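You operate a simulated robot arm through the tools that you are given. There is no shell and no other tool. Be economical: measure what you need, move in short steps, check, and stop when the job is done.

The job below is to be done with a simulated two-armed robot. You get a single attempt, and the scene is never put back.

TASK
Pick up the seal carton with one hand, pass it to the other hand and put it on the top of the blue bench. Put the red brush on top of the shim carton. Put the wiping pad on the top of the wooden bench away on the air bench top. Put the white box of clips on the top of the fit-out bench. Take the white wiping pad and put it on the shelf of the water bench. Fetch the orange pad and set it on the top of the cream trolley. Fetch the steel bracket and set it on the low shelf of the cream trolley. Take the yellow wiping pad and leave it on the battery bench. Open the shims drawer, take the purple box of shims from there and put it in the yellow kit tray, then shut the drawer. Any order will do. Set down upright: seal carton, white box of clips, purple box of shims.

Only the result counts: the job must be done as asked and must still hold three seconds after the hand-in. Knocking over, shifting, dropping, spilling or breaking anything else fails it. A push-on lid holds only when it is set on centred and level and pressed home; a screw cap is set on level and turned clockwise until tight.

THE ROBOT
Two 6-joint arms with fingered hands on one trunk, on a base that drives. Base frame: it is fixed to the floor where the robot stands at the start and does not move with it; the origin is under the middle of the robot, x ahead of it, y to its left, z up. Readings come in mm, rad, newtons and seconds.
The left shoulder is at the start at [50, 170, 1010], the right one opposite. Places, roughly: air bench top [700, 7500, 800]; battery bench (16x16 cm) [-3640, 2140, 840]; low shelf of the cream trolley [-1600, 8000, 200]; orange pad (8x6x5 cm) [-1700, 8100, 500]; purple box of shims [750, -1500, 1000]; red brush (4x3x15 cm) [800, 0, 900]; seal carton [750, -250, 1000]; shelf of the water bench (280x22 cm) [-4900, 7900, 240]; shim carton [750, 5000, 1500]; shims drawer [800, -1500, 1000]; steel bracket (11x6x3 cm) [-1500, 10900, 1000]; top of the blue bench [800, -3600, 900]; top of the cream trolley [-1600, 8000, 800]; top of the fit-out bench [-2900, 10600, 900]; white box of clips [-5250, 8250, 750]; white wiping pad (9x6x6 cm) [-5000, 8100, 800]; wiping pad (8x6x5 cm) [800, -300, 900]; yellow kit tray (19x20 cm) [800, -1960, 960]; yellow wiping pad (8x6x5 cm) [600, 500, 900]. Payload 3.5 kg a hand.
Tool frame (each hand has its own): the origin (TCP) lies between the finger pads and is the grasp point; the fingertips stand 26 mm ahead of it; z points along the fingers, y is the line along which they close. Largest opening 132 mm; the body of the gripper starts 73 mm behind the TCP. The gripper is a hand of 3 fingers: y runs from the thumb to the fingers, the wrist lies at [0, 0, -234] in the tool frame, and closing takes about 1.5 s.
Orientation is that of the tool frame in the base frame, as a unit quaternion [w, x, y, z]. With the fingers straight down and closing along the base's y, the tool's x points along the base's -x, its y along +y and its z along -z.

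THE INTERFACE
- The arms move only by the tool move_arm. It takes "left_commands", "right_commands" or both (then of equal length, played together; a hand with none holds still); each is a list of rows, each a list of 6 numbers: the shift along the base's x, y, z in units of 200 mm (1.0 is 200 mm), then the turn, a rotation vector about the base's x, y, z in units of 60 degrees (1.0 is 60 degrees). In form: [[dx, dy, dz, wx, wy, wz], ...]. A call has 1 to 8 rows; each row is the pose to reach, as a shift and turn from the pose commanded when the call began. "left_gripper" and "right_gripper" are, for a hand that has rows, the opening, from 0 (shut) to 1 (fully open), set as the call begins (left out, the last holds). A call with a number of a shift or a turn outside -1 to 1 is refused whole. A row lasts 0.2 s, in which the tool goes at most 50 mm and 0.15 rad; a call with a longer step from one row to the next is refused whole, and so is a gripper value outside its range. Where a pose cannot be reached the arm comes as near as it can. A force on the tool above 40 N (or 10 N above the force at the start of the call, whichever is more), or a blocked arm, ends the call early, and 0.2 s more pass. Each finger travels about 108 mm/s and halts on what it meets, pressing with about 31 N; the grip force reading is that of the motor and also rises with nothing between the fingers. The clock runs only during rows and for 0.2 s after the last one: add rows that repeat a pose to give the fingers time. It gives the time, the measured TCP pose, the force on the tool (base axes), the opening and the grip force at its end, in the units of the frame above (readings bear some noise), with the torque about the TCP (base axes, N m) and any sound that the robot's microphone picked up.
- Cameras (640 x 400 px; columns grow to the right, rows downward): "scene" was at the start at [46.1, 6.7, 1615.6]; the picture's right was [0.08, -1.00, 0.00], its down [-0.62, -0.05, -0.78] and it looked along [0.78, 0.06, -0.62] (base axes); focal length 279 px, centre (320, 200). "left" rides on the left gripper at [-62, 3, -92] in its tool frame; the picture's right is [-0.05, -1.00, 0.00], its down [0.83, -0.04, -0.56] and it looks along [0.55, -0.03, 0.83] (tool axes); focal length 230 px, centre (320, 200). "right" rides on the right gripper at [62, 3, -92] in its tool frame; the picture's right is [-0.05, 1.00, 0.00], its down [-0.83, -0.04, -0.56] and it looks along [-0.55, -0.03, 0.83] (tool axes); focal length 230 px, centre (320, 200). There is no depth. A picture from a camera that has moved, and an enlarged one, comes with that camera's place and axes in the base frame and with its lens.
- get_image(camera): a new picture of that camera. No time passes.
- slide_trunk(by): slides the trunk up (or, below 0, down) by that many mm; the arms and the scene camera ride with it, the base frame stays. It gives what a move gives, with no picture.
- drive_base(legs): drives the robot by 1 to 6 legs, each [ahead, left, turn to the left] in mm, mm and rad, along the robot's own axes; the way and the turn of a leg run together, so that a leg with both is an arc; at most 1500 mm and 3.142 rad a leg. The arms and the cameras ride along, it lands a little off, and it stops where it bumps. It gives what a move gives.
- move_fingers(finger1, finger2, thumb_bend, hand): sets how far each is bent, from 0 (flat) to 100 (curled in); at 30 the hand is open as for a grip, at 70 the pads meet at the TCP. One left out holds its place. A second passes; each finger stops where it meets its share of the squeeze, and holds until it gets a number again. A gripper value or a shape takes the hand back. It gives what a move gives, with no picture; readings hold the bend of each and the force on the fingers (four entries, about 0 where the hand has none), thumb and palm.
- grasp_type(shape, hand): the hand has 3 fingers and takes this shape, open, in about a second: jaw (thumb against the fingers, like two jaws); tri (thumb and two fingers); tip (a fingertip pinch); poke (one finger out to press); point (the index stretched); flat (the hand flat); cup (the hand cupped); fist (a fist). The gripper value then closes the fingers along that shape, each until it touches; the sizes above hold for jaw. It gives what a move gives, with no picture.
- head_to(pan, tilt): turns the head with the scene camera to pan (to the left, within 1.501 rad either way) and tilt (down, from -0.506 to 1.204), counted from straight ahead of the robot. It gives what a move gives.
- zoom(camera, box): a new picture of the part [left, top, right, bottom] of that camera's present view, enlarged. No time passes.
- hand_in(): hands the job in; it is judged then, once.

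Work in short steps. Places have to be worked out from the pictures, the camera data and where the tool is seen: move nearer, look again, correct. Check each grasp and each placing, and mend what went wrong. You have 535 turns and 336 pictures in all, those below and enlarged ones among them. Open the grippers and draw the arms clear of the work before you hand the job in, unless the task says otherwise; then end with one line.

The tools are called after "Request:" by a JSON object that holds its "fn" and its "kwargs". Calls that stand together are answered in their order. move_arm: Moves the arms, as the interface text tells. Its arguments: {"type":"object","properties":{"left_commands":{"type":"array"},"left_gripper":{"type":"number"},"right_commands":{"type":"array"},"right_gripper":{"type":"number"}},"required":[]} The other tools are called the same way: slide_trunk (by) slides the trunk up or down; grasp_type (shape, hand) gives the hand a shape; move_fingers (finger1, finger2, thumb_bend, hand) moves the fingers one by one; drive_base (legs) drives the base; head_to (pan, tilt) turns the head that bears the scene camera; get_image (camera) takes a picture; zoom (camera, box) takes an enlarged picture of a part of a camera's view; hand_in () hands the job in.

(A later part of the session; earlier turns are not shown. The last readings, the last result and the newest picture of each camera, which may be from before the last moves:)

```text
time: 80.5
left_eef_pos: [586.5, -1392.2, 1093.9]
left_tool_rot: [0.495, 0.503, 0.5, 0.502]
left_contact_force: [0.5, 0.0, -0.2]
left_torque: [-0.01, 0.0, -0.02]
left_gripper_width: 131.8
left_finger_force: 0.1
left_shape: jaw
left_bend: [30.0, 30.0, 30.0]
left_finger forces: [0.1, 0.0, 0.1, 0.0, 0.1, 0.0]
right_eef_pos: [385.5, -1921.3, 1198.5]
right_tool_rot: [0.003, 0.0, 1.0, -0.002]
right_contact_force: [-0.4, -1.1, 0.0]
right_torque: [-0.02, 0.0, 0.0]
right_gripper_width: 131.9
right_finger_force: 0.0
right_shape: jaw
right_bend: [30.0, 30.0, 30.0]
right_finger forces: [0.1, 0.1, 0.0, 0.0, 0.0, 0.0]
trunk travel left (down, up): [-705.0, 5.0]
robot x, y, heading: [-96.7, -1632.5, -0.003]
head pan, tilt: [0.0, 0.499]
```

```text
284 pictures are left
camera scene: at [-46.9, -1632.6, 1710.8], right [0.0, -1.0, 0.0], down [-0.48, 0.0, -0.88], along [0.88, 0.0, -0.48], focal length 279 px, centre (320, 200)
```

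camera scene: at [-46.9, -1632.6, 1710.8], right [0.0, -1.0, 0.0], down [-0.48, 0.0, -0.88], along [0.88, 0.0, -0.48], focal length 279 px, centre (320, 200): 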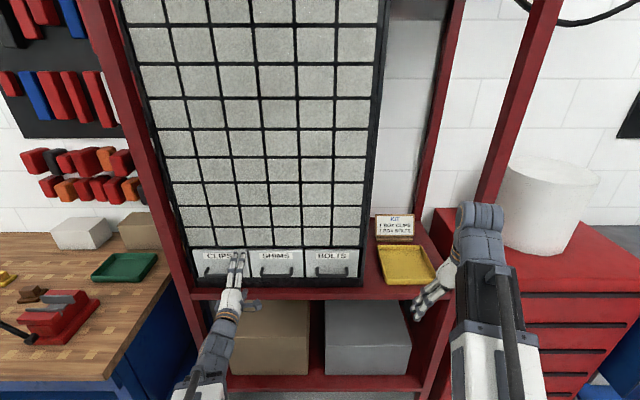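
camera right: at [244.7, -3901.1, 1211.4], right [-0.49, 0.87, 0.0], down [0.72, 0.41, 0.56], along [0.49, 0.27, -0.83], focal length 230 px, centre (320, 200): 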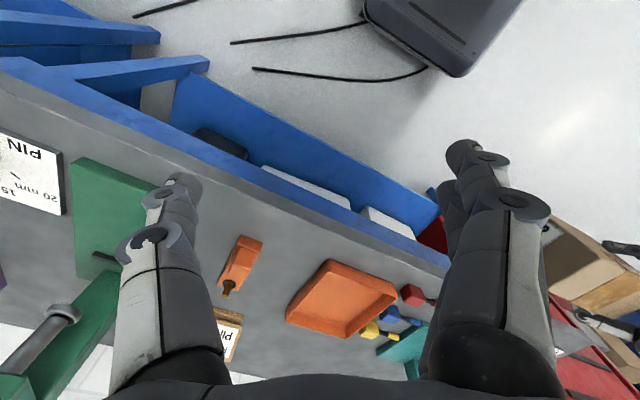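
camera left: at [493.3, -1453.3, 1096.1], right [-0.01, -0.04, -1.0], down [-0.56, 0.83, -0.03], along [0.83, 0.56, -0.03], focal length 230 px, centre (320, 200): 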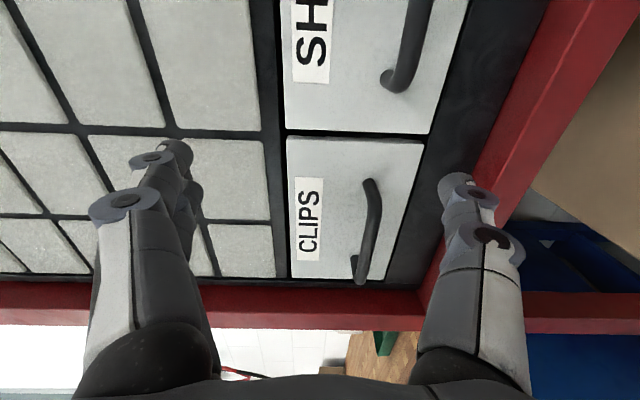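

Next I'll shift to the handle's y and height, staying well in front.

Request:
{"fn": "move_arm", "kwargs": {"left_commands": [[0, -0.15, -0.15, 0, 0, 0], [0, -0.3, -0.3, 0, 0, 0], [0, -0.44, -0.38, 0, 0, 0], [0, -0.44, -0.38, 0, 0, 0]]}}

Request:
{"fn": "get_image", "kwargs": {"camera": "left"}}

Request:
{"fn": "zoom", "kwargs": {"camera": "scene", "box": [180, 220, 380, 345]}}

```text
time: 81.5
left_eef_pos: [581.1, -1426.6, 1028.5]
left_tool_rot: [0.499, 0.509, 0.496, 0.495]
left_contact_force: [0.1, -0.9, 0.3]
left_torque: [-0.01, -0.01, 0.0]
left_gripper_width: 131.8
left_finger_force: 0.0
left_shape: jaw
left_bend: [30.0, 30.0, 30.0]
left_finger forces: [0.0, 0.0, 0.0, 0.1, 0.0, 0.1]
left hand out of reach, approached as far as the arm can: row 2, 3, 4
right_eef_pos: [385.1, -1923.2, 1200.1]
right_tool_rot: [0.003, 0.001, 1.0, -0.001]
right_contact_force: [0.2, -0.5, 0.0]
right_torque: [0.02, -0.01, 0.0]
right_gripper_width: 132.1
right_finger_force: 0.0
right_shape: jaw
right_bend: [30.0, 30.0, 30.0]
right_finger forces: [0.0, 0.0, 0.1, 0.0, 0.0, 0.0]
trunk travel left (down, up): [-705.0, 5.0]
robot x, y, heading: [-98.7, -1628.2, 0.002]
head pan, tilt: [0.0, 0.499]
```

```text
283 pictures are left
camera left: at [487.4, -1485.6, 1032.9], right [-0.01, -0.04, -1.0], down [-0.54, 0.84, -0.03], along [0.84, 0.54, -0.03], focal length 230 px, centre (320, 200)
```

left: 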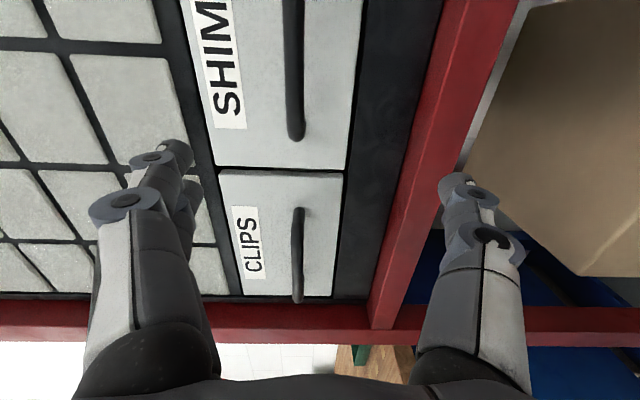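

```text
3.20 times, centred on (280, 282) of scene
camera zoom: at [-46.9, -1632.6, 1710.8], right [0.0, -1.0, 0.0], down [-0.48, 0.0, -0.88], along [0.88, 0.0, -0.48], focal length 893 px, centre (448, -64)
```

zoom: 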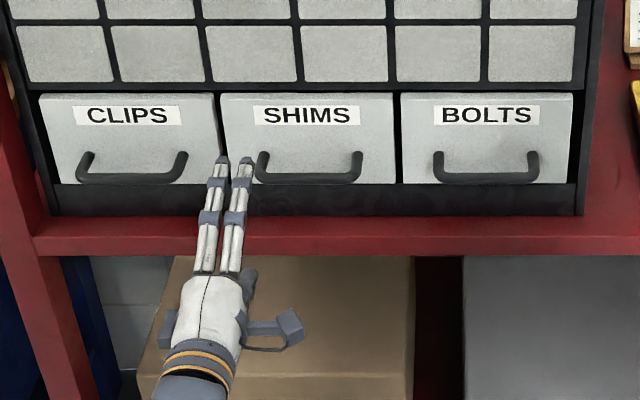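

The handle estimate refines to about (650,-1490,1045). I'll shift the base 60 mm right so the hand is in line, then look again.

Request:
{"fn": "drive_base", "kwargs": {"legs": [[0, -60, 0]]}}

Request:
{"fn": "get_image", "kwargs": {"camera": "left"}}

Request:
{"fn": "zoom", "kwargs": {"camera": "scene", "box": [180, 220, 380, 345]}}

```text
time: 82.5
left_eef_pos: [580.4, -1488.0, 1030.8]
left_tool_rot: [0.5, 0.509, 0.496, 0.495]
left_contact_force: [-1.4, 0.4, 0.6]
left_torque: [0.0, 0.01, 0.0]
left_gripper_width: 131.9
left_finger_force: 0.0
left_shape: jaw
left_bend: [30.0, 30.0, 30.0]
left_finger forces: [0.0, 0.0, 0.1, 0.0, 0.1, 0.1]
right_eef_pos: [384.1, -1986.1, 1199.2]
right_tool_rot: [0.003, 0.001, 1.0, -0.002]
right_contact_force: [0.4, 0.0, 0.2]
right_torque: [0.05, 0.04, -0.03]
right_gripper_width: 131.8
right_finger_force: 0.0
right_shape: jaw
right_bend: [30.0, 30.0, 30.0]
right_finger forces: [0.0, 0.0, 0.0, 0.1, 0.0, 0.0]
trunk travel left (down, up): [-705.0, 5.0]
robot x, y, heading: [-96.6, -1694.5, 0.001]
head pan, tilt: [0.0, 0.499]
```

```text
281 pictures are left
camera left: at [487.4, -1547.9, 1033.3], right [-0.01, -0.04, -1.0], down [-0.54, 0.84, -0.03], along [0.84, 0.54, -0.03], focal length 230 px, centre (320, 200)
```

left: 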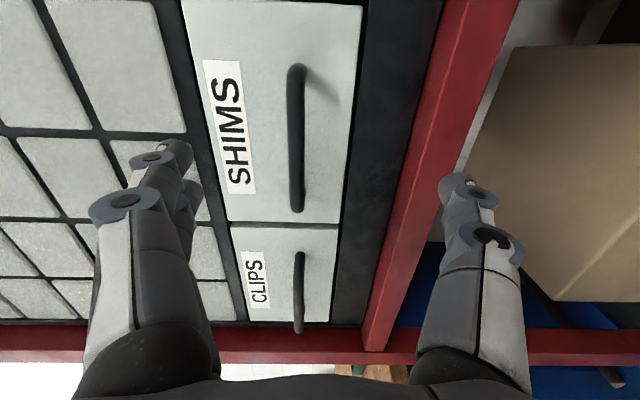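

```text
3.20 times, centred on (280, 282) of scene
camera zoom: at [-46.9, -1695.6, 1710.8], right [0.0, -1.0, 0.0], down [-0.48, 0.0, -0.88], along [0.88, 0.0, -0.48], focal length 893 px, centre (448, -64)
```

zoom: 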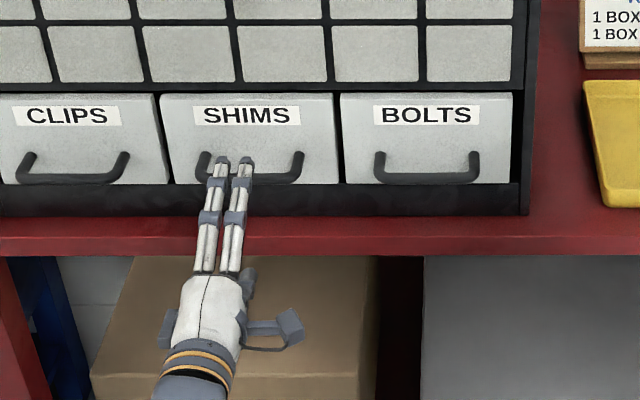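

The handle's bar is now fixed at about (653,-1486,1046), with the drawer face at about x≈683. I'll narrow the grip and advance to x≈648.

Request:
{"fn": "move_arm", "kwargs": {"left_commands": [[0, 0, 0.08, 0, 0, 0], [0, 0, 0.08, 0, 0, 0], [0, 0, 0.08, 0, 0, 0], [0.1, 0, 0.08, 0, 0, 0], [0.2, 0, 0.08, 0, 0, 0], [0.27, 0, 0.08, 0, 0, 0], [0.27, 0, 0.08, 0, 0, 0]], "left_gripper": 0.4}}

Request:
{"fn": "get_image", "kwargs": {"camera": "left"}}

Request:
{"fn": "zoom", "kwargs": {"camera": "scene", "box": [180, 220, 380, 345]}}

```text
time: 84.1
left_eef_pos: [636.1, -1487.6, 1043.6]
left_tool_rot: [0.5, 0.509, 0.496, 0.495]
left_contact_force: [-0.1, -0.1, -0.3]
left_torque: [0.02, 0.02, -0.02]
left_gripper_width: 53.4
left_finger_force: 0.1
left_shape: jaw
left_bend: [73.0, 73.0, 70.0]
left_finger forces: [0.1, 0.1, 0.0, 0.0, 0.1, 0.0]
right_eef_pos: [384.5, -1983.7, 1199.4]
right_tool_rot: [0.003, 0.0, 1.0, -0.002]
right_contact_force: [0.2, -0.4, -0.1]
right_torque: [-0.01, 0.02, 0.02]
right_gripper_width: 132.0
right_finger_force: 0.1
right_shape: jaw
right_bend: [30.0, 30.0, 30.0]
right_finger forces: [0.1, 0.0, 0.1, 0.0, 0.1, 0.0]
trunk travel left (down, up): [-705.0, 5.0]
robot x, y, heading: [-98.8, -1695.7, 0.006]
head pan, tilt: [0.0, 0.499]
```

```text
279 pictures are left
camera left: at [542.1, -1547.2, 1048.2], right [-0.01, -0.04, -1.0], down [-0.54, 0.84, -0.03], along [0.84, 0.54, -0.03], focal length 230 px, centre (320, 200)
```

left: 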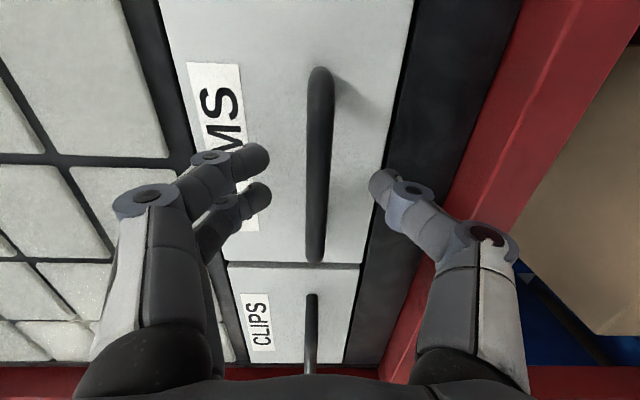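

```text
3.20 times, centred on (280, 282) of scene
camera zoom: at [-46.9, -1693.8, 1710.8], right [0.0, -1.0, 0.0], down [-0.48, 0.0, -0.88], along [0.88, 0.0, -0.48], focal length 893 px, centre (448, -64)
```

zoom: 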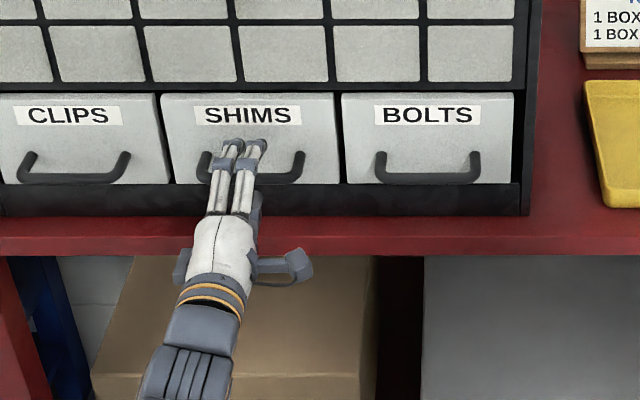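

The bar is between the fingertips. I'll advance 8 mm and close.

Request:
{"fn": "move_arm", "kwargs": {"left_commands": [[0.04, 0, 0, 0, 0, 0], [0.04, 0, 0, 0, 0, 0]]}}

Request:
{"fn": "move_arm", "kwargs": {"left_commands": [[0, 0, 0, 0, 0, 0], [0, 0, 0, 0, 0, 0], [0, 0, 0, 0, 0, 0], [0, 0, 0, 0, 0, 0], [0, 0, 0, 0, 0, 0]], "left_gripper": 0}}

Request:
{"fn": "get_image", "kwargs": {"camera": "left"}}

```text
time: 84.7
left_eef_pos: [643.9, -1487.2, 1045.8]
left_tool_rot: [0.5, 0.509, 0.496, 0.495]
left_contact_force: [-0.1, -1.4, -0.3]
left_torque: [0.0, -0.02, 0.02]
left_gripper_width: 53.3
left_finger_force: 0.1
left_shape: jaw
left_bend: [73.0, 73.0, 70.0]
left_finger forces: [0.0, 0.0, 0.0, 0.0, 0.0, 0.0]
right_eef_pos: [383.2, -1983.9, 1200.3]
right_tool_rot: [0.003, 0.0, 1.0, -0.002]
right_contact_force: [0.0, -0.6, -0.7]
right_torque: [0.01, -0.02, 0.01]
right_gripper_width: 131.9
right_finger_force: 0.1
right_shape: jaw
right_bend: [30.0, 30.0, 30.0]
right_finger forces: [0.0, 0.0, 0.1, 0.0, 0.0, 0.1]
trunk travel left (down, up): [-705.0, 5.0]
robot x, y, heading: [-98.8, -1692.4, -0.001]
head pan, tilt: [0.0, 0.499]
```

```text
time: 85.9
left_eef_pos: [644.1, -1487.5, 1044.7]
left_tool_rot: [0.499, 0.511, 0.496, 0.494]
left_contact_force: [-0.4, -0.3, -5.1]
left_torque: [0.02, 0.01, 0.01]
left_gripper_width: 0.2
left_finger_force: 30.6
left_shape: jaw
left_bend: [64.0, 65.0, 67.0]
left_finger forces: [0.0, 0.1, 0.0, 0.1, 0.0, 0.0]
right_eef_pos: [384.7, -1983.8, 1199.4]
right_tool_rot: [0.002, 0.0, 1.0, -0.003]
right_contact_force: [0.0, 0.5, 0.0]
right_torque: [-0.04, -0.01, 0.0]
right_gripper_width: 131.7
right_finger_force: 0.0
right_shape: jaw
right_bend: [30.0, 30.0, 30.0]
right_finger forces: [0.0, 0.0, 0.1, 0.1, 0.0, 0.0]
trunk travel left (down, up): [-705.0, 5.0]
robot x, y, heading: [-94.2, -1694.6, -0.0]
head pan, tilt: [0.0, 0.499]
```

```text
277 pictures are left
camera left: at [550.4, -1546.8, 1047.6], right [-0.01, -0.04, -1.0], down [-0.54, 0.84, -0.03], along [0.84, 0.54, -0.03], focal length 230 px, centre (320, 200)
```

left: 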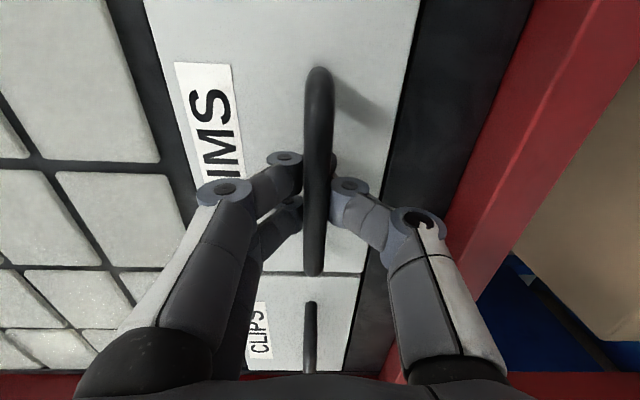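

The fingers closed behind the bar, hooking it. I'll pull by backing the base 120 mm and check that the drawer follows.

Request:
{"fn": "drive_base", "kwargs": {"legs": [[-120, 0, 0]]}}

Request:
{"fn": "get_image", "kwargs": {"camera": "scene"}}

```text
time: 87.1
left_eef_pos: [520.5, -1485.5, 1043.9]
left_tool_rot: [0.498, 0.509, 0.497, 0.495]
left_contact_force: [-0.4, 0.0, -7.1]
left_torque: [-0.02, -0.03, 0.0]
left_gripper_width: 0.1
left_finger_force: 31.1
left_shape: jaw
left_bend: [67.0, 67.0, 67.0]
left_finger forces: [0.0, 0.1, 0.1, 0.1, 6.0, 0.1]
right_eef_pos: [261.1, -1981.4, 1199.4]
right_tool_rot: [0.003, -0.001, 1.0, -0.001]
right_contact_force: [0.5, -0.5, 0.8]
right_torque: [-0.03, 0.01, 0.01]
right_gripper_width: 131.9
right_finger_force: 0.1
right_shape: jaw
right_bend: [30.0, 30.0, 30.0]
right_finger forces: [0.0, 0.0, 0.0, 0.1, 0.1, 0.1]
trunk travel left (down, up): [-705.0, 5.0]
robot x, y, heading: [-219.0, -1698.4, 0.002]
head pan, tilt: [0.0, 0.499]
```

```text
276 pictures are left
camera scene: at [-169.7, -1693.6, 1710.8], right [0.0, -1.0, 0.0], down [-0.48, 0.0, -0.88], along [0.88, 0.0, -0.48], focal length 279 px, centre (320, 200)
```

scene: 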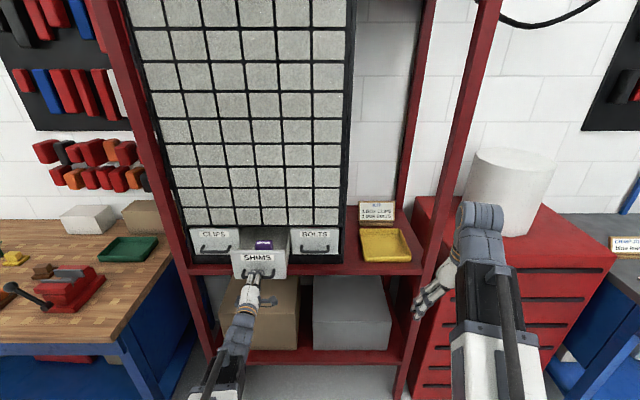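

The drawer opens and the purple box is visible inside. I'll zoom to see how far it needs to come.

Request:
{"fn": "zoom", "kwargs": {"camera": "scene", "box": [180, 210, 340, 310]}}

```text
4.00 times, centred on (260, 260) of scene
camera zoom: at [-169.7, -1693.6, 1710.8], right [0.0, -1.0, 0.0], down [-0.48, 0.0, -0.88], along [0.88, 0.0, -0.48], focal length 1116 px, centre (560, -40)
```

zoom: 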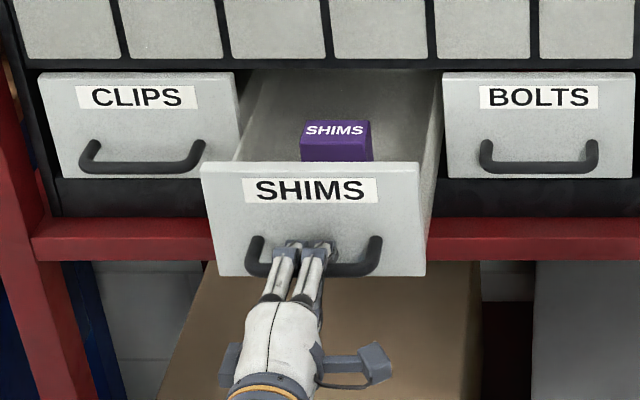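

I'll pull it 60 mm further for hand room.

Request:
{"fn": "drive_base", "kwargs": {"legs": [[-60, 0, 0]]}}

Request:
{"fn": "zoom", "kwargs": {"camera": "scene", "box": [180, 210, 340, 310]}}

```text
time: 88.1
left_eef_pos: [460.1, -1486.7, 1044.5]
left_tool_rot: [0.498, 0.509, 0.497, 0.495]
left_contact_force: [0.0, -0.6, -5.4]
left_torque: [0.01, -0.02, 0.01]
left_gripper_width: 0.0
left_finger_force: 30.6
left_shape: jaw
left_bend: [67.0, 67.0, 67.0]
left_finger forces: [0.0, 0.1, 0.0, 0.1, 4.4, 0.1]
right_eef_pos: [202.3, -1982.5, 1200.4]
right_tool_rot: [0.003, -0.002, 1.0, -0.002]
right_contact_force: [0.1, -0.7, -0.4]
right_torque: [0.0, -0.03, -0.03]
right_gripper_width: 132.0
right_finger_force: 0.0
right_shape: jaw
right_bend: [30.0, 30.0, 30.0]
right_finger forces: [0.0, 0.0, 0.0, 0.0, 0.1, 0.1]
trunk travel left (down, up): [-705.0, 5.0]
robot x, y, heading: [-281.0, -1696.6, 0.004]
head pan, tilt: [0.0, 0.499]
```

```text
4.00 times, centred on (260, 260) of scene
camera zoom: at [-229.3, -1693.7, 1710.8], right [0.0, -1.0, 0.0], down [-0.48, 0.0, -0.88], along [0.88, 0.0, -0.48], focal length 1116 px, centre (560, -40)
```

zoom: 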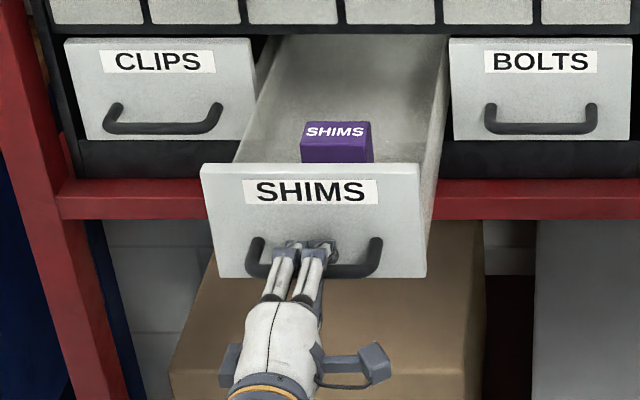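

It's open about 184 mm, which is enough. I'll release the bar and back the hand away.

Request:
{"fn": "move_arm", "kwargs": {"left_commands": [[0, 0, 0, 0, 0, 0], [0, 0, 0, 0, 0, 0], [0, 0, 0, 0, 0, 0], [0, 0, 0, 0, 0, 0]], "left_gripper": 0.45}}

Request:
{"fn": "drive_base", "kwargs": {"legs": [[-150, 0, 0]]}}

Request:
{"fn": "get_image", "kwargs": {"camera": "scene"}}

```text
time: 89.1
left_eef_pos: [460.9, -1485.6, 1043.8]
left_tool_rot: [0.499, 0.508, 0.497, 0.497]
left_contact_force: [-0.3, -0.4, -0.1]
left_torque: [0.0, 0.01, -0.01]
left_gripper_width: 58.7
left_finger_force: 0.0
left_shape: jaw
left_bend: [73.0, 73.0, 70.0]
left_finger forces: [0.0, 0.5, 0.1, 0.0, 0.0, 0.0]
right_eef_pos: [202.5, -1981.7, 1199.3]
right_tool_rot: [0.001, -0.002, 1.0, -0.002]
right_contact_force: [0.3, 0.3, 0.6]
right_torque: [-0.05, 0.0, 0.0]
right_gripper_width: 131.8
right_finger_force: 0.2
right_shape: jaw
right_bend: [30.0, 30.0, 30.0]
right_finger forces: [0.0, 0.0, 0.0, 0.1, 0.0, 0.0]
trunk travel left (down, up): [-705.0, 5.0]
robot x, y, heading: [-283.3, -1697.2, 0.006]
head pan, tilt: [0.0, 0.499]
```

```text
time: 90.5
left_eef_pos: [307.3, -1485.3, 1045.4]
left_tool_rot: [0.499, 0.508, 0.497, 0.496]
left_contact_force: [-0.6, -0.6, 0.5]
left_torque: [0.01, 0.03, 0.02]
left_gripper_width: 58.8
left_finger_force: 0.2
left_shape: jaw
left_bend: [73.0, 73.0, 70.0]
left_finger forces: [0.1, 0.1, 0.0, 0.0, 0.0, 0.0]
right_eef_pos: [49.8, -1982.5, 1199.8]
right_tool_rot: [0.002, -0.003, 1.0, -0.002]
right_contact_force: [0.0, -0.6, 0.5]
right_torque: [-0.01, -0.02, 0.01]
right_gripper_width: 132.0
right_finger_force: 0.2
right_shape: jaw
right_bend: [30.0, 30.0, 30.0]
right_finger forces: [0.0, 0.0, 0.1, 0.1, 0.0, 0.0]
trunk travel left (down, up): [-705.0, 5.0]
robot x, y, heading: [-436.0, -1695.8, 0.004]
head pan, tilt: [0.0, 0.499]
```

```text
273 pictures are left
camera scene: at [-383.2, -1694.3, 1710.9], right [0.0, -1.0, 0.0], down [-0.48, 0.0, -0.88], along [0.88, 0.0, -0.48], focal length 279 px, centre (320, 200)
```

scene: 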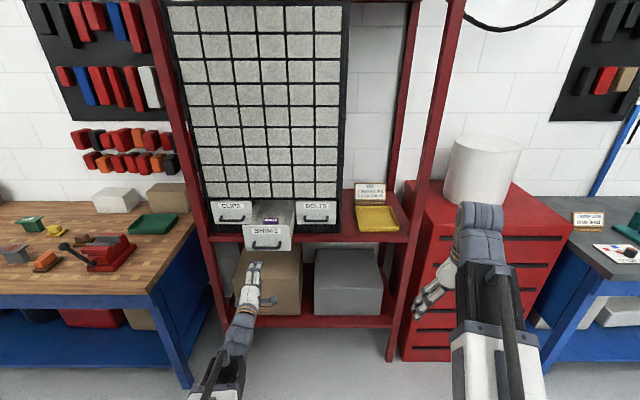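

The drawer stayed open. I'll roll the left hand back and point it down, retracting and raising it.

Request:
{"fn": "move_arm", "kwargs": {"left_commands": [[0, 0, 0.1, -0.14, 0, 0], [0, 0, 0.2, -0.28, 0, 0], [0, 0, 0.3, -0.42, 0, 0], [0, 0, 0.4, -0.56, 0, 0], [0, 0, 0.5, -0.7, 0, 0], [0, 0, 0.5, -0.84, 0, 0], [0, 0, 0.5, -0.98, 0, 0]], "left_gripper": 1}}

Request:
{"fn": "move_arm", "kwargs": {"left_commands": [[0, 0, 0, -0.14, 0, 0], [0, 0, 0, -0.28, 0, 0], [0, 0, 0, -0.42, 0, 0], [0, 0, 0, -0.52, 0, 0]]}}

Request:
{"fn": "move_arm", "kwargs": {"left_commands": [[-0.1, 0, 0, 0, 0.14, 0], [-0.2, 0, 0, 0, 0.28, 0], [-0.3, 0, 0, 0, 0.42, 0], [-0.4, 0, 0, 0, 0.56, 0], [-0.5, 0, 0, 0, 0.7, 0], [-0.6, 0, 0, 0, 0.84, 0], [-0.7, 0, 0, 0, 0.98, 0]]}}

Request:
{"fn": "move_arm", "kwargs": {"left_commands": [[-0.1, 0, 0, 0, 0.14, 0], [-0.2, 0, 0, 0, 0.28, 0], [-0.2, 0, 0, 0, 0.42, 0], [-0.2, 0, 0, 0, 0.52, 0]]}}

```text
time: 92.1
left_eef_pos: [309.1, -1485.3, 1145.1]
left_tool_rot: [0.684, 0.197, 0.677, 0.188]
left_contact_force: [0.5, 0.2, -0.4]
left_torque: [0.0, -0.02, 0.0]
left_gripper_width: 131.8
left_finger_force: 0.1
left_shape: jaw
left_bend: [30.0, 30.0, 30.0]
left_finger forces: [0.1, 0.0, 0.0, 0.0, 0.0, 0.1]
right_eef_pos: [51.6, -1982.0, 1199.1]
right_tool_rot: [0.002, -0.001, 1.0, -0.002]
right_contact_force: [-0.6, 0.2, 0.4]
right_torque: [0.02, 0.01, -0.02]
right_gripper_width: 132.1
right_finger_force: 0.0
right_shape: jaw
right_bend: [30.0, 30.0, 30.0]
right_finger forces: [0.0, 0.0, 0.0, 0.0, 0.0, 0.0]
trunk travel left (down, up): [-705.0, 5.0]
robot x, y, heading: [-430.7, -1691.8, 0.003]
head pan, tilt: [0.0, 0.499]
```

```text
time: 93.1
left_eef_pos: [307.6, -1484.6, 1142.5]
left_tool_rot: [0.712, 0.008, 0.702, -0.003]
left_contact_force: [0.3, 0.2, 1.5]
left_torque: [-0.02, -0.01, -0.03]
left_gripper_width: 132.0
left_finger_force: 0.1
left_shape: jaw
left_bend: [30.0, 30.0, 30.0]
left_finger forces: [0.0, 0.0, 0.0, 0.1, 0.0, 0.0]
right_eef_pos: [51.2, -1981.6, 1199.2]
right_tool_rot: [0.001, -0.002, 1.0, -0.002]
right_contact_force: [0.6, 0.6, -0.2]
right_torque: [0.01, -0.02, 0.0]
right_gripper_width: 132.1
right_finger_force: 0.0
right_shape: jaw
right_bend: [30.0, 30.0, 30.0]
right_finger forces: [0.0, 0.0, 0.0, 0.0, 0.0, 0.0]
trunk travel left (down, up): [-705.0, 5.0]
robot x, y, heading: [-434.1, -1693.4, 0.008]
head pan, tilt: [0.0, 0.499]
```

```text
time: 94.7
left_eef_pos: [167.6, -1483.6, 1144.6]
left_tool_rot: [0.276, 0.006, 0.961, -0.004]
left_contact_force: [0.2, -0.4, -0.3]
left_torque: [0.0, -0.01, 0.03]
left_gripper_width: 131.8
left_finger_force: 0.0
left_shape: jaw
left_bend: [30.0, 30.0, 30.0]
left_finger forces: [0.1, 0.1, 0.1, 0.1, 0.0, 0.1]
left hand out of reach, approached as far as the arm can: row 1, 2
right_eef_pos: [50.3, -1981.6, 1198.9]
right_tool_rot: [0.002, -0.003, 1.0, -0.002]
right_contact_force: [0.0, -1.3, -0.2]
right_torque: [-0.01, -0.01, -0.02]
right_gripper_width: 131.8
right_finger_force: 0.0
right_shape: jaw
right_bend: [30.0, 30.0, 30.0]
right_finger forces: [0.0, 0.0, 0.0, 0.1, 0.0, 0.1]
trunk travel left (down, up): [-705.0, 5.0]
robot x, y, heading: [-436.7, -1695.6, 0.005]
head pan, tilt: [0.0, 0.499]
```

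```text
time: 95.7
left_eef_pos: [127.2, -1485.0, 1144.4]
left_tool_rot: [0.006, 0.004, 1.0, -0.006]
left_contact_force: [0.9, 0.6, 0.5]
left_torque: [0.03, 0.02, -0.02]
left_gripper_width: 132.0
left_finger_force: 0.0
left_shape: jaw
left_bend: [30.0, 30.0, 30.0]
left_finger forces: [0.1, 0.0, 0.0, 0.0, 0.0, 0.1]
right_eef_pos: [51.3, -1981.7, 1199.2]
right_tool_rot: [0.002, -0.003, 1.0, -0.002]
right_contact_force: [-0.8, -1.0, 2.3]
right_torque: [-0.01, -0.01, 0.0]
right_gripper_width: 132.0
right_finger_force: 0.1
right_shape: jaw
right_bend: [30.0, 30.0, 30.0]
right_finger forces: [0.0, 0.0, 0.0, 0.0, 0.0, 0.1]
trunk travel left (down, up): [-705.0, 5.0]
robot x, y, heading: [-434.1, -1694.3, 0.005]
head pan, tilt: [0.0, 0.499]
```

Next I'll raise the left hand 60 mm and drive forward to bring it above the open drawer.

Request:
{"fn": "move_arm", "kwargs": {"left_commands": [[0, 0, 0.2, 0, 0, 0], [0, 0, 0.35, 0, 0, 0], [0, 0, 0.35, 0, 0, 0]]}}

Request:
{"fn": "drive_base", "kwargs": {"legs": [[390, 0, 0]]}}

Request:
{"fn": "get_image", "kwargs": {"camera": "left"}}

Request:
{"fn": "get_image", "kwargs": {"camera": "scene"}}

```text
time: 96.5
left_eef_pos: [128.9, -1484.3, 1215.2]
left_tool_rot: [0.006, 0.005, 1.0, -0.006]
left_contact_force: [-0.6, 0.3, -0.1]
left_torque: [-0.04, 0.01, 0.0]
left_gripper_width: 131.8
left_finger_force: 0.0
left_shape: jaw
left_bend: [30.0, 30.0, 30.0]
left_finger forces: [0.1, 0.1, 0.0, 0.1, 0.0, 0.0]
right_eef_pos: [50.1, -1983.4, 1200.1]
right_tool_rot: [0.002, -0.002, 1.0, -0.002]
right_contact_force: [0.2, 0.6, 0.3]
right_torque: [0.0, 0.03, 0.03]
right_gripper_width: 131.9
right_finger_force: 0.1
right_shape: jaw
right_bend: [30.0, 30.0, 30.0]
right_finger forces: [0.1, 0.0, 0.0, 0.2, 0.0, 0.0]
trunk travel left (down, up): [-705.0, 5.0]
robot x, y, heading: [-434.4, -1696.0, 0.006]
head pan, tilt: [0.0, 0.499]
```

```text
time: 98.9
left_eef_pos: [517.0, -1482.0, 1214.8]
left_tool_rot: [0.006, 0.003, 1.0, -0.006]
left_contact_force: [0.2, -1.0, 0.6]
left_torque: [0.01, 0.02, 0.0]
left_gripper_width: 132.0
left_finger_force: 0.0
left_shape: jaw
left_bend: [30.0, 30.0, 30.0]
left_finger forces: [0.0, 0.0, 0.1, 0.0, 0.0, 0.0]
right_eef_pos: [439.3, -1978.8, 1198.4]
right_tool_rot: [0.001, -0.003, 1.0, -0.002]
right_contact_force: [0.1, 0.4, -0.1]
right_torque: [0.01, 0.01, 0.01]
right_gripper_width: 131.9
right_finger_force: 0.1
right_shape: jaw
right_bend: [30.0, 30.0, 30.0]
right_finger forces: [0.0, 0.1, 0.0, 0.0, 0.0, 0.1]
trunk travel left (down, up): [-705.0, 5.0]
robot x, y, heading: [-48.5, -1693.2, 0.002]
head pan, tilt: [0.0, 0.499]
```

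```text
272 pictures are left
camera left: at [576.9, -1477.1, 1308.1], right [0.05, -1.0, 0.01], down [-0.84, -0.03, 0.55], along [-0.54, -0.04, -0.84], focal length 230 px, centre (320, 200)
```

left: 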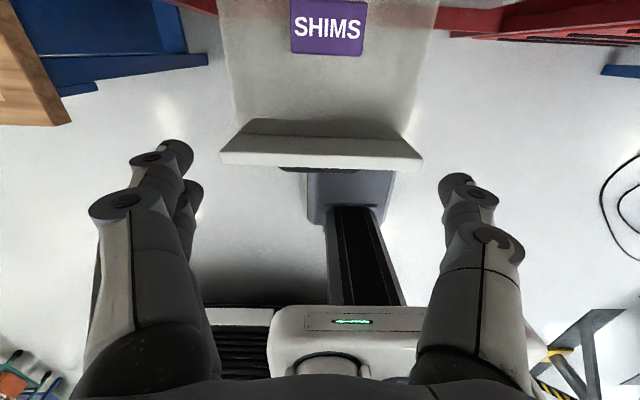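

```text
271 pictures are left
camera scene: at [6.9, -1691.9, 1710.7], right [0.01, -1.0, 0.0], down [-0.48, 0.0, -0.88], along [0.88, 0.01, -0.48], focal length 279 px, centre (320, 200)
```

scene: 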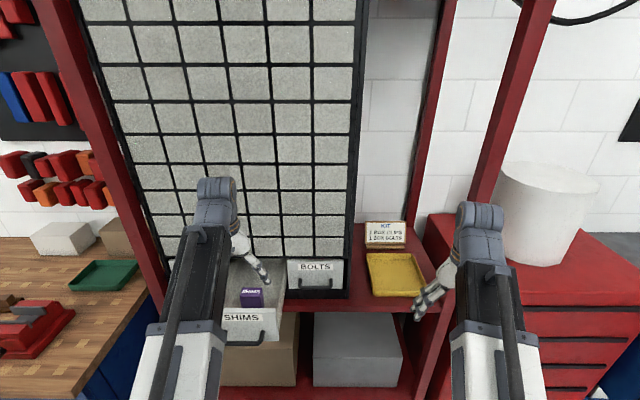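

The box top is at about (594,-1487,1083), about 58 mm wide. I'll move over it with the hand partly open and descend to just above.

Request:
{"fn": "move_arm", "kwargs": {"left_commands": [[0.2, -0.02, 0, 0, 0, 0], [0.385, -0.025, 0, 0, 0, 0], [0.385, -0.025, -0.2, 0, 0, 0], [0.385, -0.025, -0.4, 0, 0, 0], [0.385, -0.025, -0.45, 0, 0, 0], [0.385, -0.025, -0.45, 0, 0, 0]], "left_gripper": 0.8}}

Request:
{"fn": "get_image", "kwargs": {"camera": "left"}}

Request:
{"fn": "zoom", "kwargs": {"camera": "scene", "box": [180, 210, 340, 310]}}

```text
time: 100.3
left_eef_pos: [592.8, -1486.8, 1124.4]
left_tool_rot: [0.007, 0.004, 1.0, -0.006]
left_contact_force: [0.2, -0.6, -0.5]
left_torque: [0.01, -0.03, 0.01]
left_gripper_width: 105.9
left_finger_force: 0.0
left_shape: jaw
left_bend: [59.0, 59.0, 55.0]
left_finger forces: [0.1, 0.1, 0.0, 0.1, 0.0, 0.1]
right_eef_pos: [439.0, -1978.5, 1199.5]
right_tool_rot: [0.002, -0.004, 1.0, -0.002]
right_contact_force: [0.4, 0.6, 0.0]
right_torque: [-0.01, -0.02, -0.02]
right_gripper_width: 132.1
right_finger_force: 0.1
right_shape: jaw
right_bend: [30.0, 30.0, 30.0]
right_finger forces: [0.0, 0.1, 0.0, 0.0, 0.0, 0.0]
trunk travel left (down, up): [-705.0, 5.0]
robot x, y, heading: [-48.4, -1692.9, 0.009]
head pan, tilt: [0.0, 0.499]
```

```text
270 pictures are left
camera left: at [652.9, -1481.2, 1218.4], right [0.05, -1.0, 0.01], down [-0.84, -0.03, 0.54], along [-0.54, -0.04, -0.84], focal length 230 px, centre (320, 200)
```

left: 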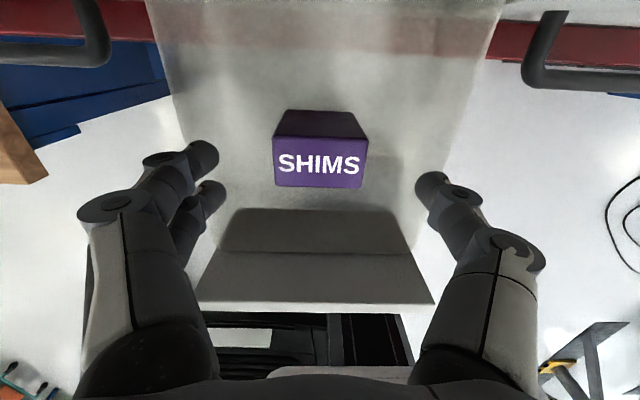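

```text
4.00 times, centred on (260, 260) of scene
camera zoom: at [5.9, -1691.9, 1710.8], right [0.01, -1.0, 0.0], down [-0.48, 0.0, -0.88], along [0.88, 0.01, -0.48], focal length 1116 px, centre (560, -40)
```

zoom: 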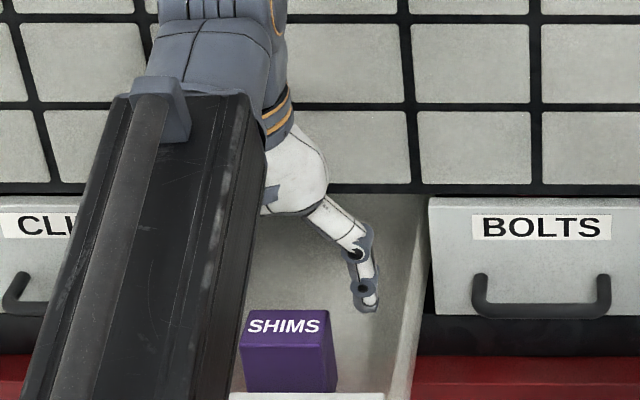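

The box top is centred under the hand (60 mm × 34 mm, about 80 tall). I'll lower to z≈1056 and grip.

Request:
{"fn": "move_arm", "kwargs": {"left_commands": [[0, 0, -0.12, 0, 0, 0], [0, 0, -0.24, 0, 0, 0], [0, 0, -0.34, 0, 0, 0], [0, 0, -0.34, 0, 0, 0]]}}

Request:
{"fn": "move_arm", "kwargs": {"left_commands": [[0, 0, 0, 0, 0, 0], [0, 0, 0, 0, 0, 0], [0, 0, 0, 0, 0, 0], [0, 0, 0, 0, 0, 0], [0, 0, 0, 0, 0, 0]], "left_gripper": 0}}

Request:
{"fn": "get_image", "kwargs": {"camera": "left"}}

```text
time: 101.3
left_eef_pos: [592.7, -1485.5, 1058.3]
left_tool_rot: [0.008, 0.004, 1.0, -0.006]
left_contact_force: [1.1, 0.0, -0.5]
left_torque: [0.0, -0.01, 0.01]
left_gripper_width: 105.9
left_finger_force: 0.0
left_shape: jaw
left_bend: [59.0, 59.0, 55.0]
left_finger forces: [0.1, 0.0, 0.0, 0.1, 0.0, 0.0]
right_eef_pos: [439.2, -1979.7, 1198.7]
right_tool_rot: [0.002, -0.003, 1.0, -0.002]
right_contact_force: [0.6, -0.2, -0.1]
right_torque: [-0.02, 0.03, 0.0]
right_gripper_width: 131.9
right_finger_force: 0.1
right_shape: jaw
right_bend: [30.0, 30.0, 30.0]
right_finger forces: [0.0, 0.1, 0.0, 0.1, 0.0, 0.0]
trunk travel left (down, up): [-705.0, 5.0]
robot x, y, heading: [-44.4, -1691.6, 0.008]
head pan, tilt: [0.0, 0.499]
```

```text
time: 102.5
left_eef_pos: [592.9, -1485.1, 1059.6]
left_tool_rot: [0.006, 0.004, 1.0, -0.007]
left_contact_force: [0.4, 0.5, 0.0]
left_torque: [0.02, -0.04, -0.02]
left_gripper_width: 53.5
left_finger_force: 30.5
left_shape: jaw
left_bend: [73.0, 73.0, 70.0]
left_finger forces: [14.1, 14.2, 0.0, 0.0, 28.1, 0.0]
right_eef_pos: [439.4, -1978.4, 1199.6]
right_tool_rot: [0.002, -0.004, 1.0, -0.002]
right_contact_force: [-0.3, 0.0, 0.1]
right_torque: [-0.02, 0.02, 0.01]
right_gripper_width: 131.8
right_finger_force: 0.1
right_shape: jaw
right_bend: [30.0, 30.0, 30.0]
right_finger forces: [0.1, 0.0, 0.0, 0.1, 0.1, 0.0]
trunk travel left (down, up): [-705.0, 5.0]
robot x, y, heading: [-45.6, -1689.4, 0.01]
head pan, tilt: [0.0, 0.499]
```

```text
268 pictures are left
camera left: at [652.8, -1481.0, 1151.2], right [0.05, -1.0, 0.01], down [-0.84, -0.03, 0.54], along [-0.54, -0.04, -0.84], focal length 230 px, centre (320, 200)
```

left: 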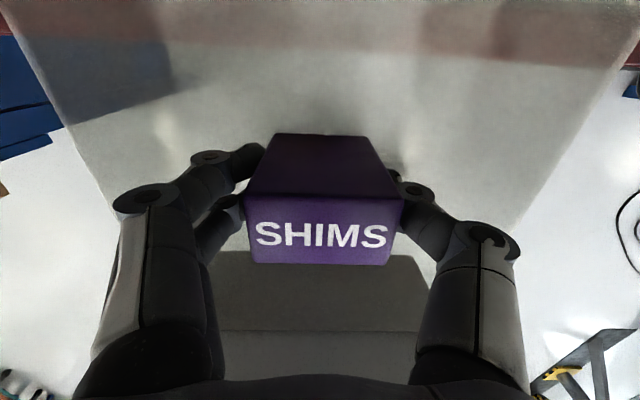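

Gripped (53.5 mm). I'll lift it clear of the drawer and pull the right hand back a bit.

Request:
{"fn": "move_arm", "kwargs": {"left_commands": [[0, 0, 0.2, 0, 0, 0], [0, 0, 0.4, 0, 0, 0], [0, 0, 0.6, 0, 0, 0], [0, 0, 0.75, 0, 0, 0], [0, 0, 0.75, 0, 0, 0]], "right_commands": [[-0.15, 0, 0, 0, 0, 0], [-0.3, 0, 0, 0, 0, 0], [-0.45, 0, 0, 0, 0, 0], [-0.45, 0, 0, 0, 0, 0], [-0.45, 0, 0, 0, 0, 0]]}}

Request:
{"fn": "get_image", "kwargs": {"camera": "left"}}

```text
time: 103.7
left_eef_pos: [592.3, -1486.5, 1208.4]
left_tool_rot: [0.006, 0.003, 1.0, -0.007]
left_contact_force: [0.1, 0.9, -2.1]
left_torque: [0.05, -0.03, 0.0]
left_gripper_width: 53.2
left_finger_force: 30.8
left_shape: jaw
left_bend: [73.0, 73.0, 70.0]
left_finger forces: [14.0, 14.2, 0.0, 0.0, 28.2, 0.0]
right_eef_pos: [373.5, -1984.3, 1170.8]
right_tool_rot: [0.003, -0.004, 1.0, -0.003]
right_contact_force: [-0.5, 0.5, -0.1]
right_torque: [0.01, -0.03, 0.01]
right_gripper_width: 131.7
right_finger_force: 0.0
right_shape: jaw
right_bend: [30.0, 30.0, 30.0]
right_finger forces: [0.1, 0.1, 0.0, 0.1, 0.0, 0.1]
right hand out of reach, approached as far as the arm can: row 1, 2, 3, 4, 5
trunk travel left (down, up): [-705.0, 5.0]
robot x, y, heading: [-45.9, -1693.7, 0.008]
head pan, tilt: [0.0, 0.499]
```

```text
267 pictures are left
camera left: at [652.0, -1481.8, 1301.4], right [0.05, -1.0, 0.01], down [-0.84, -0.03, 0.54], along [-0.54, -0.04, -0.84], focal length 230 px, centre (320, 200)
```

left: 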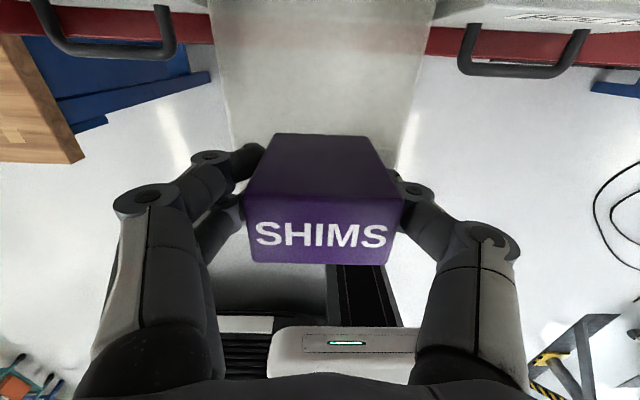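

The box is lifted. I'll back slightly and strafe right to line the hand up with the tray.

Request:
{"fn": "drive_base", "kwargs": {"legs": [[-80, 0, -0.008], [0, -440, 0]]}}

Request:
{"fn": "get_image", "kwargs": {"camera": "scene"}}

```text
time: 107.0
left_eef_pos: [513.0, -1914.9, 1208.7]
left_tool_rot: [0.007, 0.003, 1.0, -0.006]
left_contact_force: [0.1, -0.6, -0.4]
left_torque: [-0.03, 0.04, -0.01]
left_gripper_width: 53.3
left_finger_force: 30.5
left_shape: jaw
left_bend: [73.0, 73.0, 70.0]
left_finger forces: [14.0, 14.2, 0.0, 0.1, 28.2, 0.0]
right_eef_pos: [295.8, -2412.1, 1171.6]
right_tool_rot: [0.003, -0.004, 1.0, -0.002]
right_contact_force: [0.4, 0.4, -0.4]
right_torque: [0.01, -0.01, 0.0]
right_gripper_width: 131.8
right_finger_force: 0.1
right_shape: jaw
right_bend: [30.0, 30.0, 30.0]
right_finger forces: [0.0, 0.0, 0.0, 0.0, 0.0, 0.0]
trunk travel left (down, up): [-705.0, 5.0]
robot x, y, heading: [-124.8, -2116.6, 0.008]
head pan, tilt: [0.0, 0.499]
```

```text
266 pictures are left
camera scene: at [-73.0, -2122.1, 1710.8], right [0.01, -1.0, 0.0], down [-0.48, 0.0, -0.88], along [0.88, 0.01, -0.48], focal length 279 px, centre (320, 200)
```

scene: 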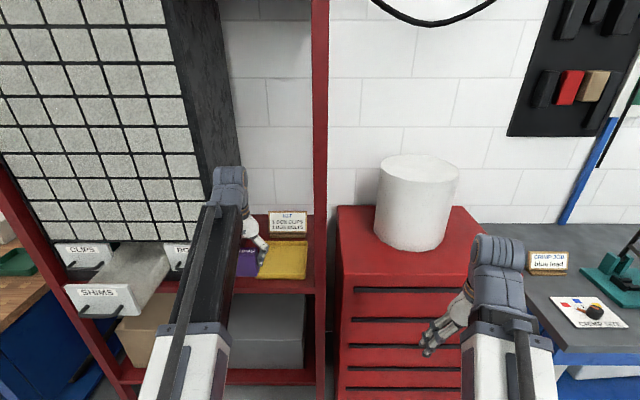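

I'll zoom on the tray for accurate corners.

Request:
{"fn": "zoom", "kwargs": {"camera": "scene", "box": [220, 200, 340, 300]}}

Request:
{"fn": "get_image", "kwargs": {"camera": "left"}}

```text
4.00 times, centred on (280, 250) of scene
camera zoom: at [-73.0, -2122.1, 1710.8], right [0.01, -1.0, 0.0], down [-0.48, 0.0, -0.88], along [0.88, 0.01, -0.48], focal length 1116 px, centre (480, 0)
```

zoom: 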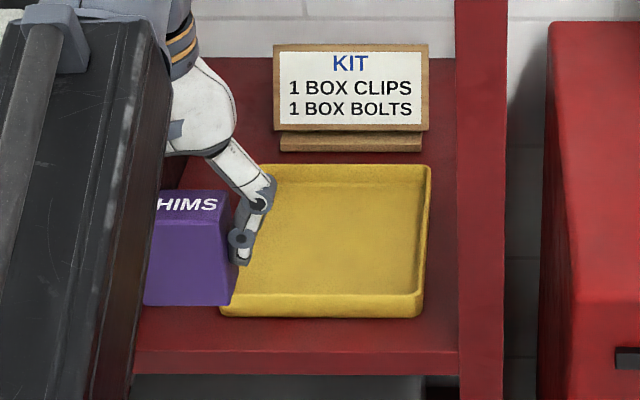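

```text
264 pictures are left
camera left: at [572.6, -1910.3, 1301.4], right [0.05, -1.0, 0.01], down [-0.84, -0.03, 0.54], along [-0.54, -0.04, -0.84], focal length 230 px, centre (320, 200)
```

left: 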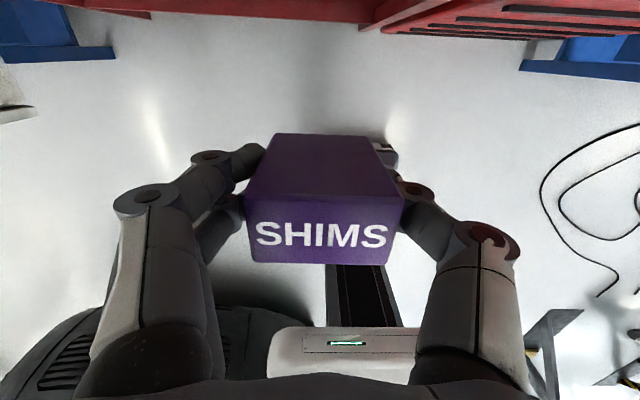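

The tray centre is at about (845,-1958), with its front rim at x≈745 and rim z≈930–945. I'll drive in so the box hangs over it.

Request:
{"fn": "drive_base", "kwargs": {"legs": [[0, -43, -0.008], [285, 0, 0]]}}

Request:
{"fn": "get_image", "kwargs": {"camera": "left"}}

Request:
{"fn": "zoom", "kwargs": {"camera": "scene", "box": [160, 180, 400, 330]}}

```text
time: 109.5
left_eef_pos: [802.4, -1960.9, 1207.7]
left_tool_rot: [0.006, 0.005, 1.0, -0.005]
left_contact_force: [1.2, 0.1, -2.2]
left_torque: [0.01, 0.01, 0.0]
left_gripper_width: 53.5
left_finger_force: 30.6
left_shape: jaw
left_bend: [73.0, 73.0, 70.0]
left_finger forces: [14.0, 14.2, 0.0, 0.1, 28.4, 0.1]
right_eef_pos: [582.0, -2458.2, 1171.4]
right_tool_rot: [0.003, -0.002, 1.0, -0.002]
right_contact_force: [0.3, 0.6, -0.4]
right_torque: [-0.01, 0.02, 0.04]
right_gripper_width: 132.0
right_finger_force: 0.1
right_shape: jaw
right_bend: [30.0, 30.0, 30.0]
right_finger forces: [0.0, 0.0, 0.0, 0.1, 0.0, 0.0]
trunk travel left (down, up): [-705.0, 5.0]
robot x, y, heading: [164.0, -2162.8, 0.005]
head pan, tilt: [0.0, 0.499]
```

```text
263 pictures are left
camera left: at [862.8, -1955.8, 1300.6], right [0.04, -1.0, 0.01], down [-0.84, -0.03, 0.55], along [-0.54, -0.03, -0.84], focal length 230 px, centre (320, 200)
```

left: 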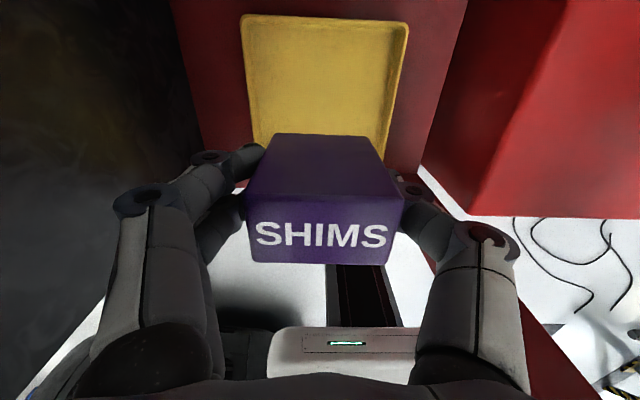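

```text
2.67 times, centred on (280, 255) of scene
camera zoom: at [216.2, -2163.0, 1710.7], right [0.0, -1.0, 0.0], down [-0.48, 0.0, -0.88], along [0.88, 0.0, -0.48], focal length 744 px, centre (427, 53)
```

zoom: 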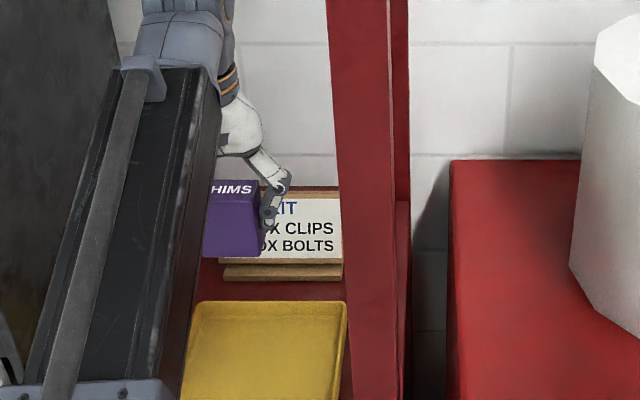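

The tray is centred under the hand at about (795,-1961). I'll lower most of the way.

Request:
{"fn": "move_arm", "kwargs": {"left_commands": [[0, 0, -0.2, 0, 0, 0], [0, 0, -0.4, 0, 0, 0], [0, 0, -0.6, 0, 0, 0], [0, 0, -0.75, 0, 0, 0], [0, 0, -0.85, 0, 0, 0], [0, 0, -0.85, 0, 0, 0]]}}

Request:
{"fn": "get_image", "kwargs": {"camera": "left"}}

```text
time: 110.9
left_eef_pos: [802.6, -1960.7, 1038.5]
left_tool_rot: [0.007, 0.005, 1.0, -0.006]
left_contact_force: [0.2, -0.3, -1.3]
left_torque: [-0.01, 0.02, 0.02]
left_gripper_width: 53.5
left_finger_force: 30.8
left_shape: jaw
left_bend: [73.0, 73.0, 70.0]
left_finger forces: [14.0, 14.2, 0.1, 0.0, 28.3, 0.0]
right_eef_pos: [581.5, -2456.5, 1171.9]
right_tool_rot: [0.003, -0.001, 1.0, -0.003]
right_contact_force: [-0.9, 0.1, 0.4]
right_torque: [0.01, -0.02, 0.01]
right_gripper_width: 132.0
right_finger_force: 0.1
right_shape: jaw
right_bend: [30.0, 30.0, 30.0]
right_finger forces: [0.1, 0.1, 0.1, 0.0, 0.0, 0.0]
trunk travel left (down, up): [-705.0, 5.0]
robot x, y, heading: [162.8, -2161.4, 0.003]
head pan, tilt: [0.0, 0.499]
```

```text
261 pictures are left
camera left: at [862.5, -1955.4, 1131.2], right [0.04, -1.0, 0.01], down [-0.84, -0.03, 0.54], along [-0.54, -0.03, -0.84], focal length 230 px, centre (320, 200)
```

left: 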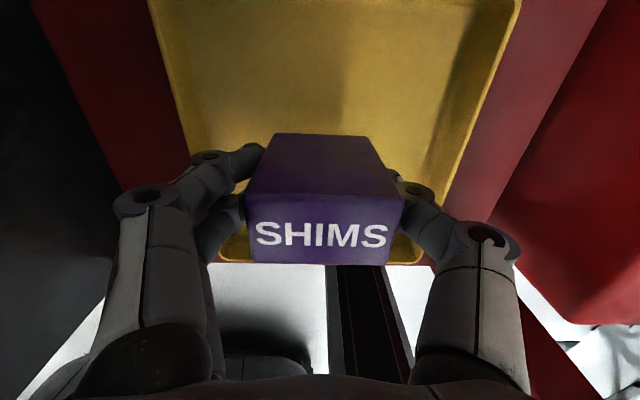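

The box is well inside the tray. I'll lower slowly to contact.

Request:
{"fn": "move_arm", "kwargs": {"left_commands": [[0, 0, -0.06, 0, 0, 0], [0, 0, -0.12, 0, 0, 0], [0, 0, -0.17, 0, 0, 0], [0, 0, -0.22, 0, 0, 0], [0, 0, -0.27, 0, 0, 0], [0, 0, -0.32, 0, 0, 0]]}}

```text
time: 111.9
left_eef_pos: [804.2, -1960.0, 1001.2]
left_tool_rot: [0.014, 0.006, 1.0, -0.004]
left_contact_force: [-5.3, -0.7, 27.7]
left_torque: [0.04, 0.14, 0.02]
left_gripper_width: 54.8
left_finger_force: 30.2
left_shape: jaw
left_bend: [74.0, 74.0, 71.0]
left_finger forces: [16.2, 16.7, 0.0, 0.0, 33.6, 0.0]
right_eef_pos: [579.5, -2458.0, 1172.3]
right_tool_rot: [0.005, -0.001, 1.0, -0.003]
right_contact_force: [0.6, 0.6, 0.3]
right_torque: [-0.03, -0.02, 0.02]
right_gripper_width: 131.9
right_finger_force: 0.0
right_shape: jaw
right_bend: [30.0, 30.0, 30.0]
right_finger forces: [0.0, 0.0, 0.0, 0.0, 0.0, 0.1]
trunk travel left (down, up): [-705.0, 5.0]
robot x, y, heading: [168.3, -2165.5, 0.006]
head pan, tilt: [0.0, 0.499]
stopped in row 5 (left hand): the force on the tool passed its limit (the readings are from after the stop); the commanded pose is now the measured one
```

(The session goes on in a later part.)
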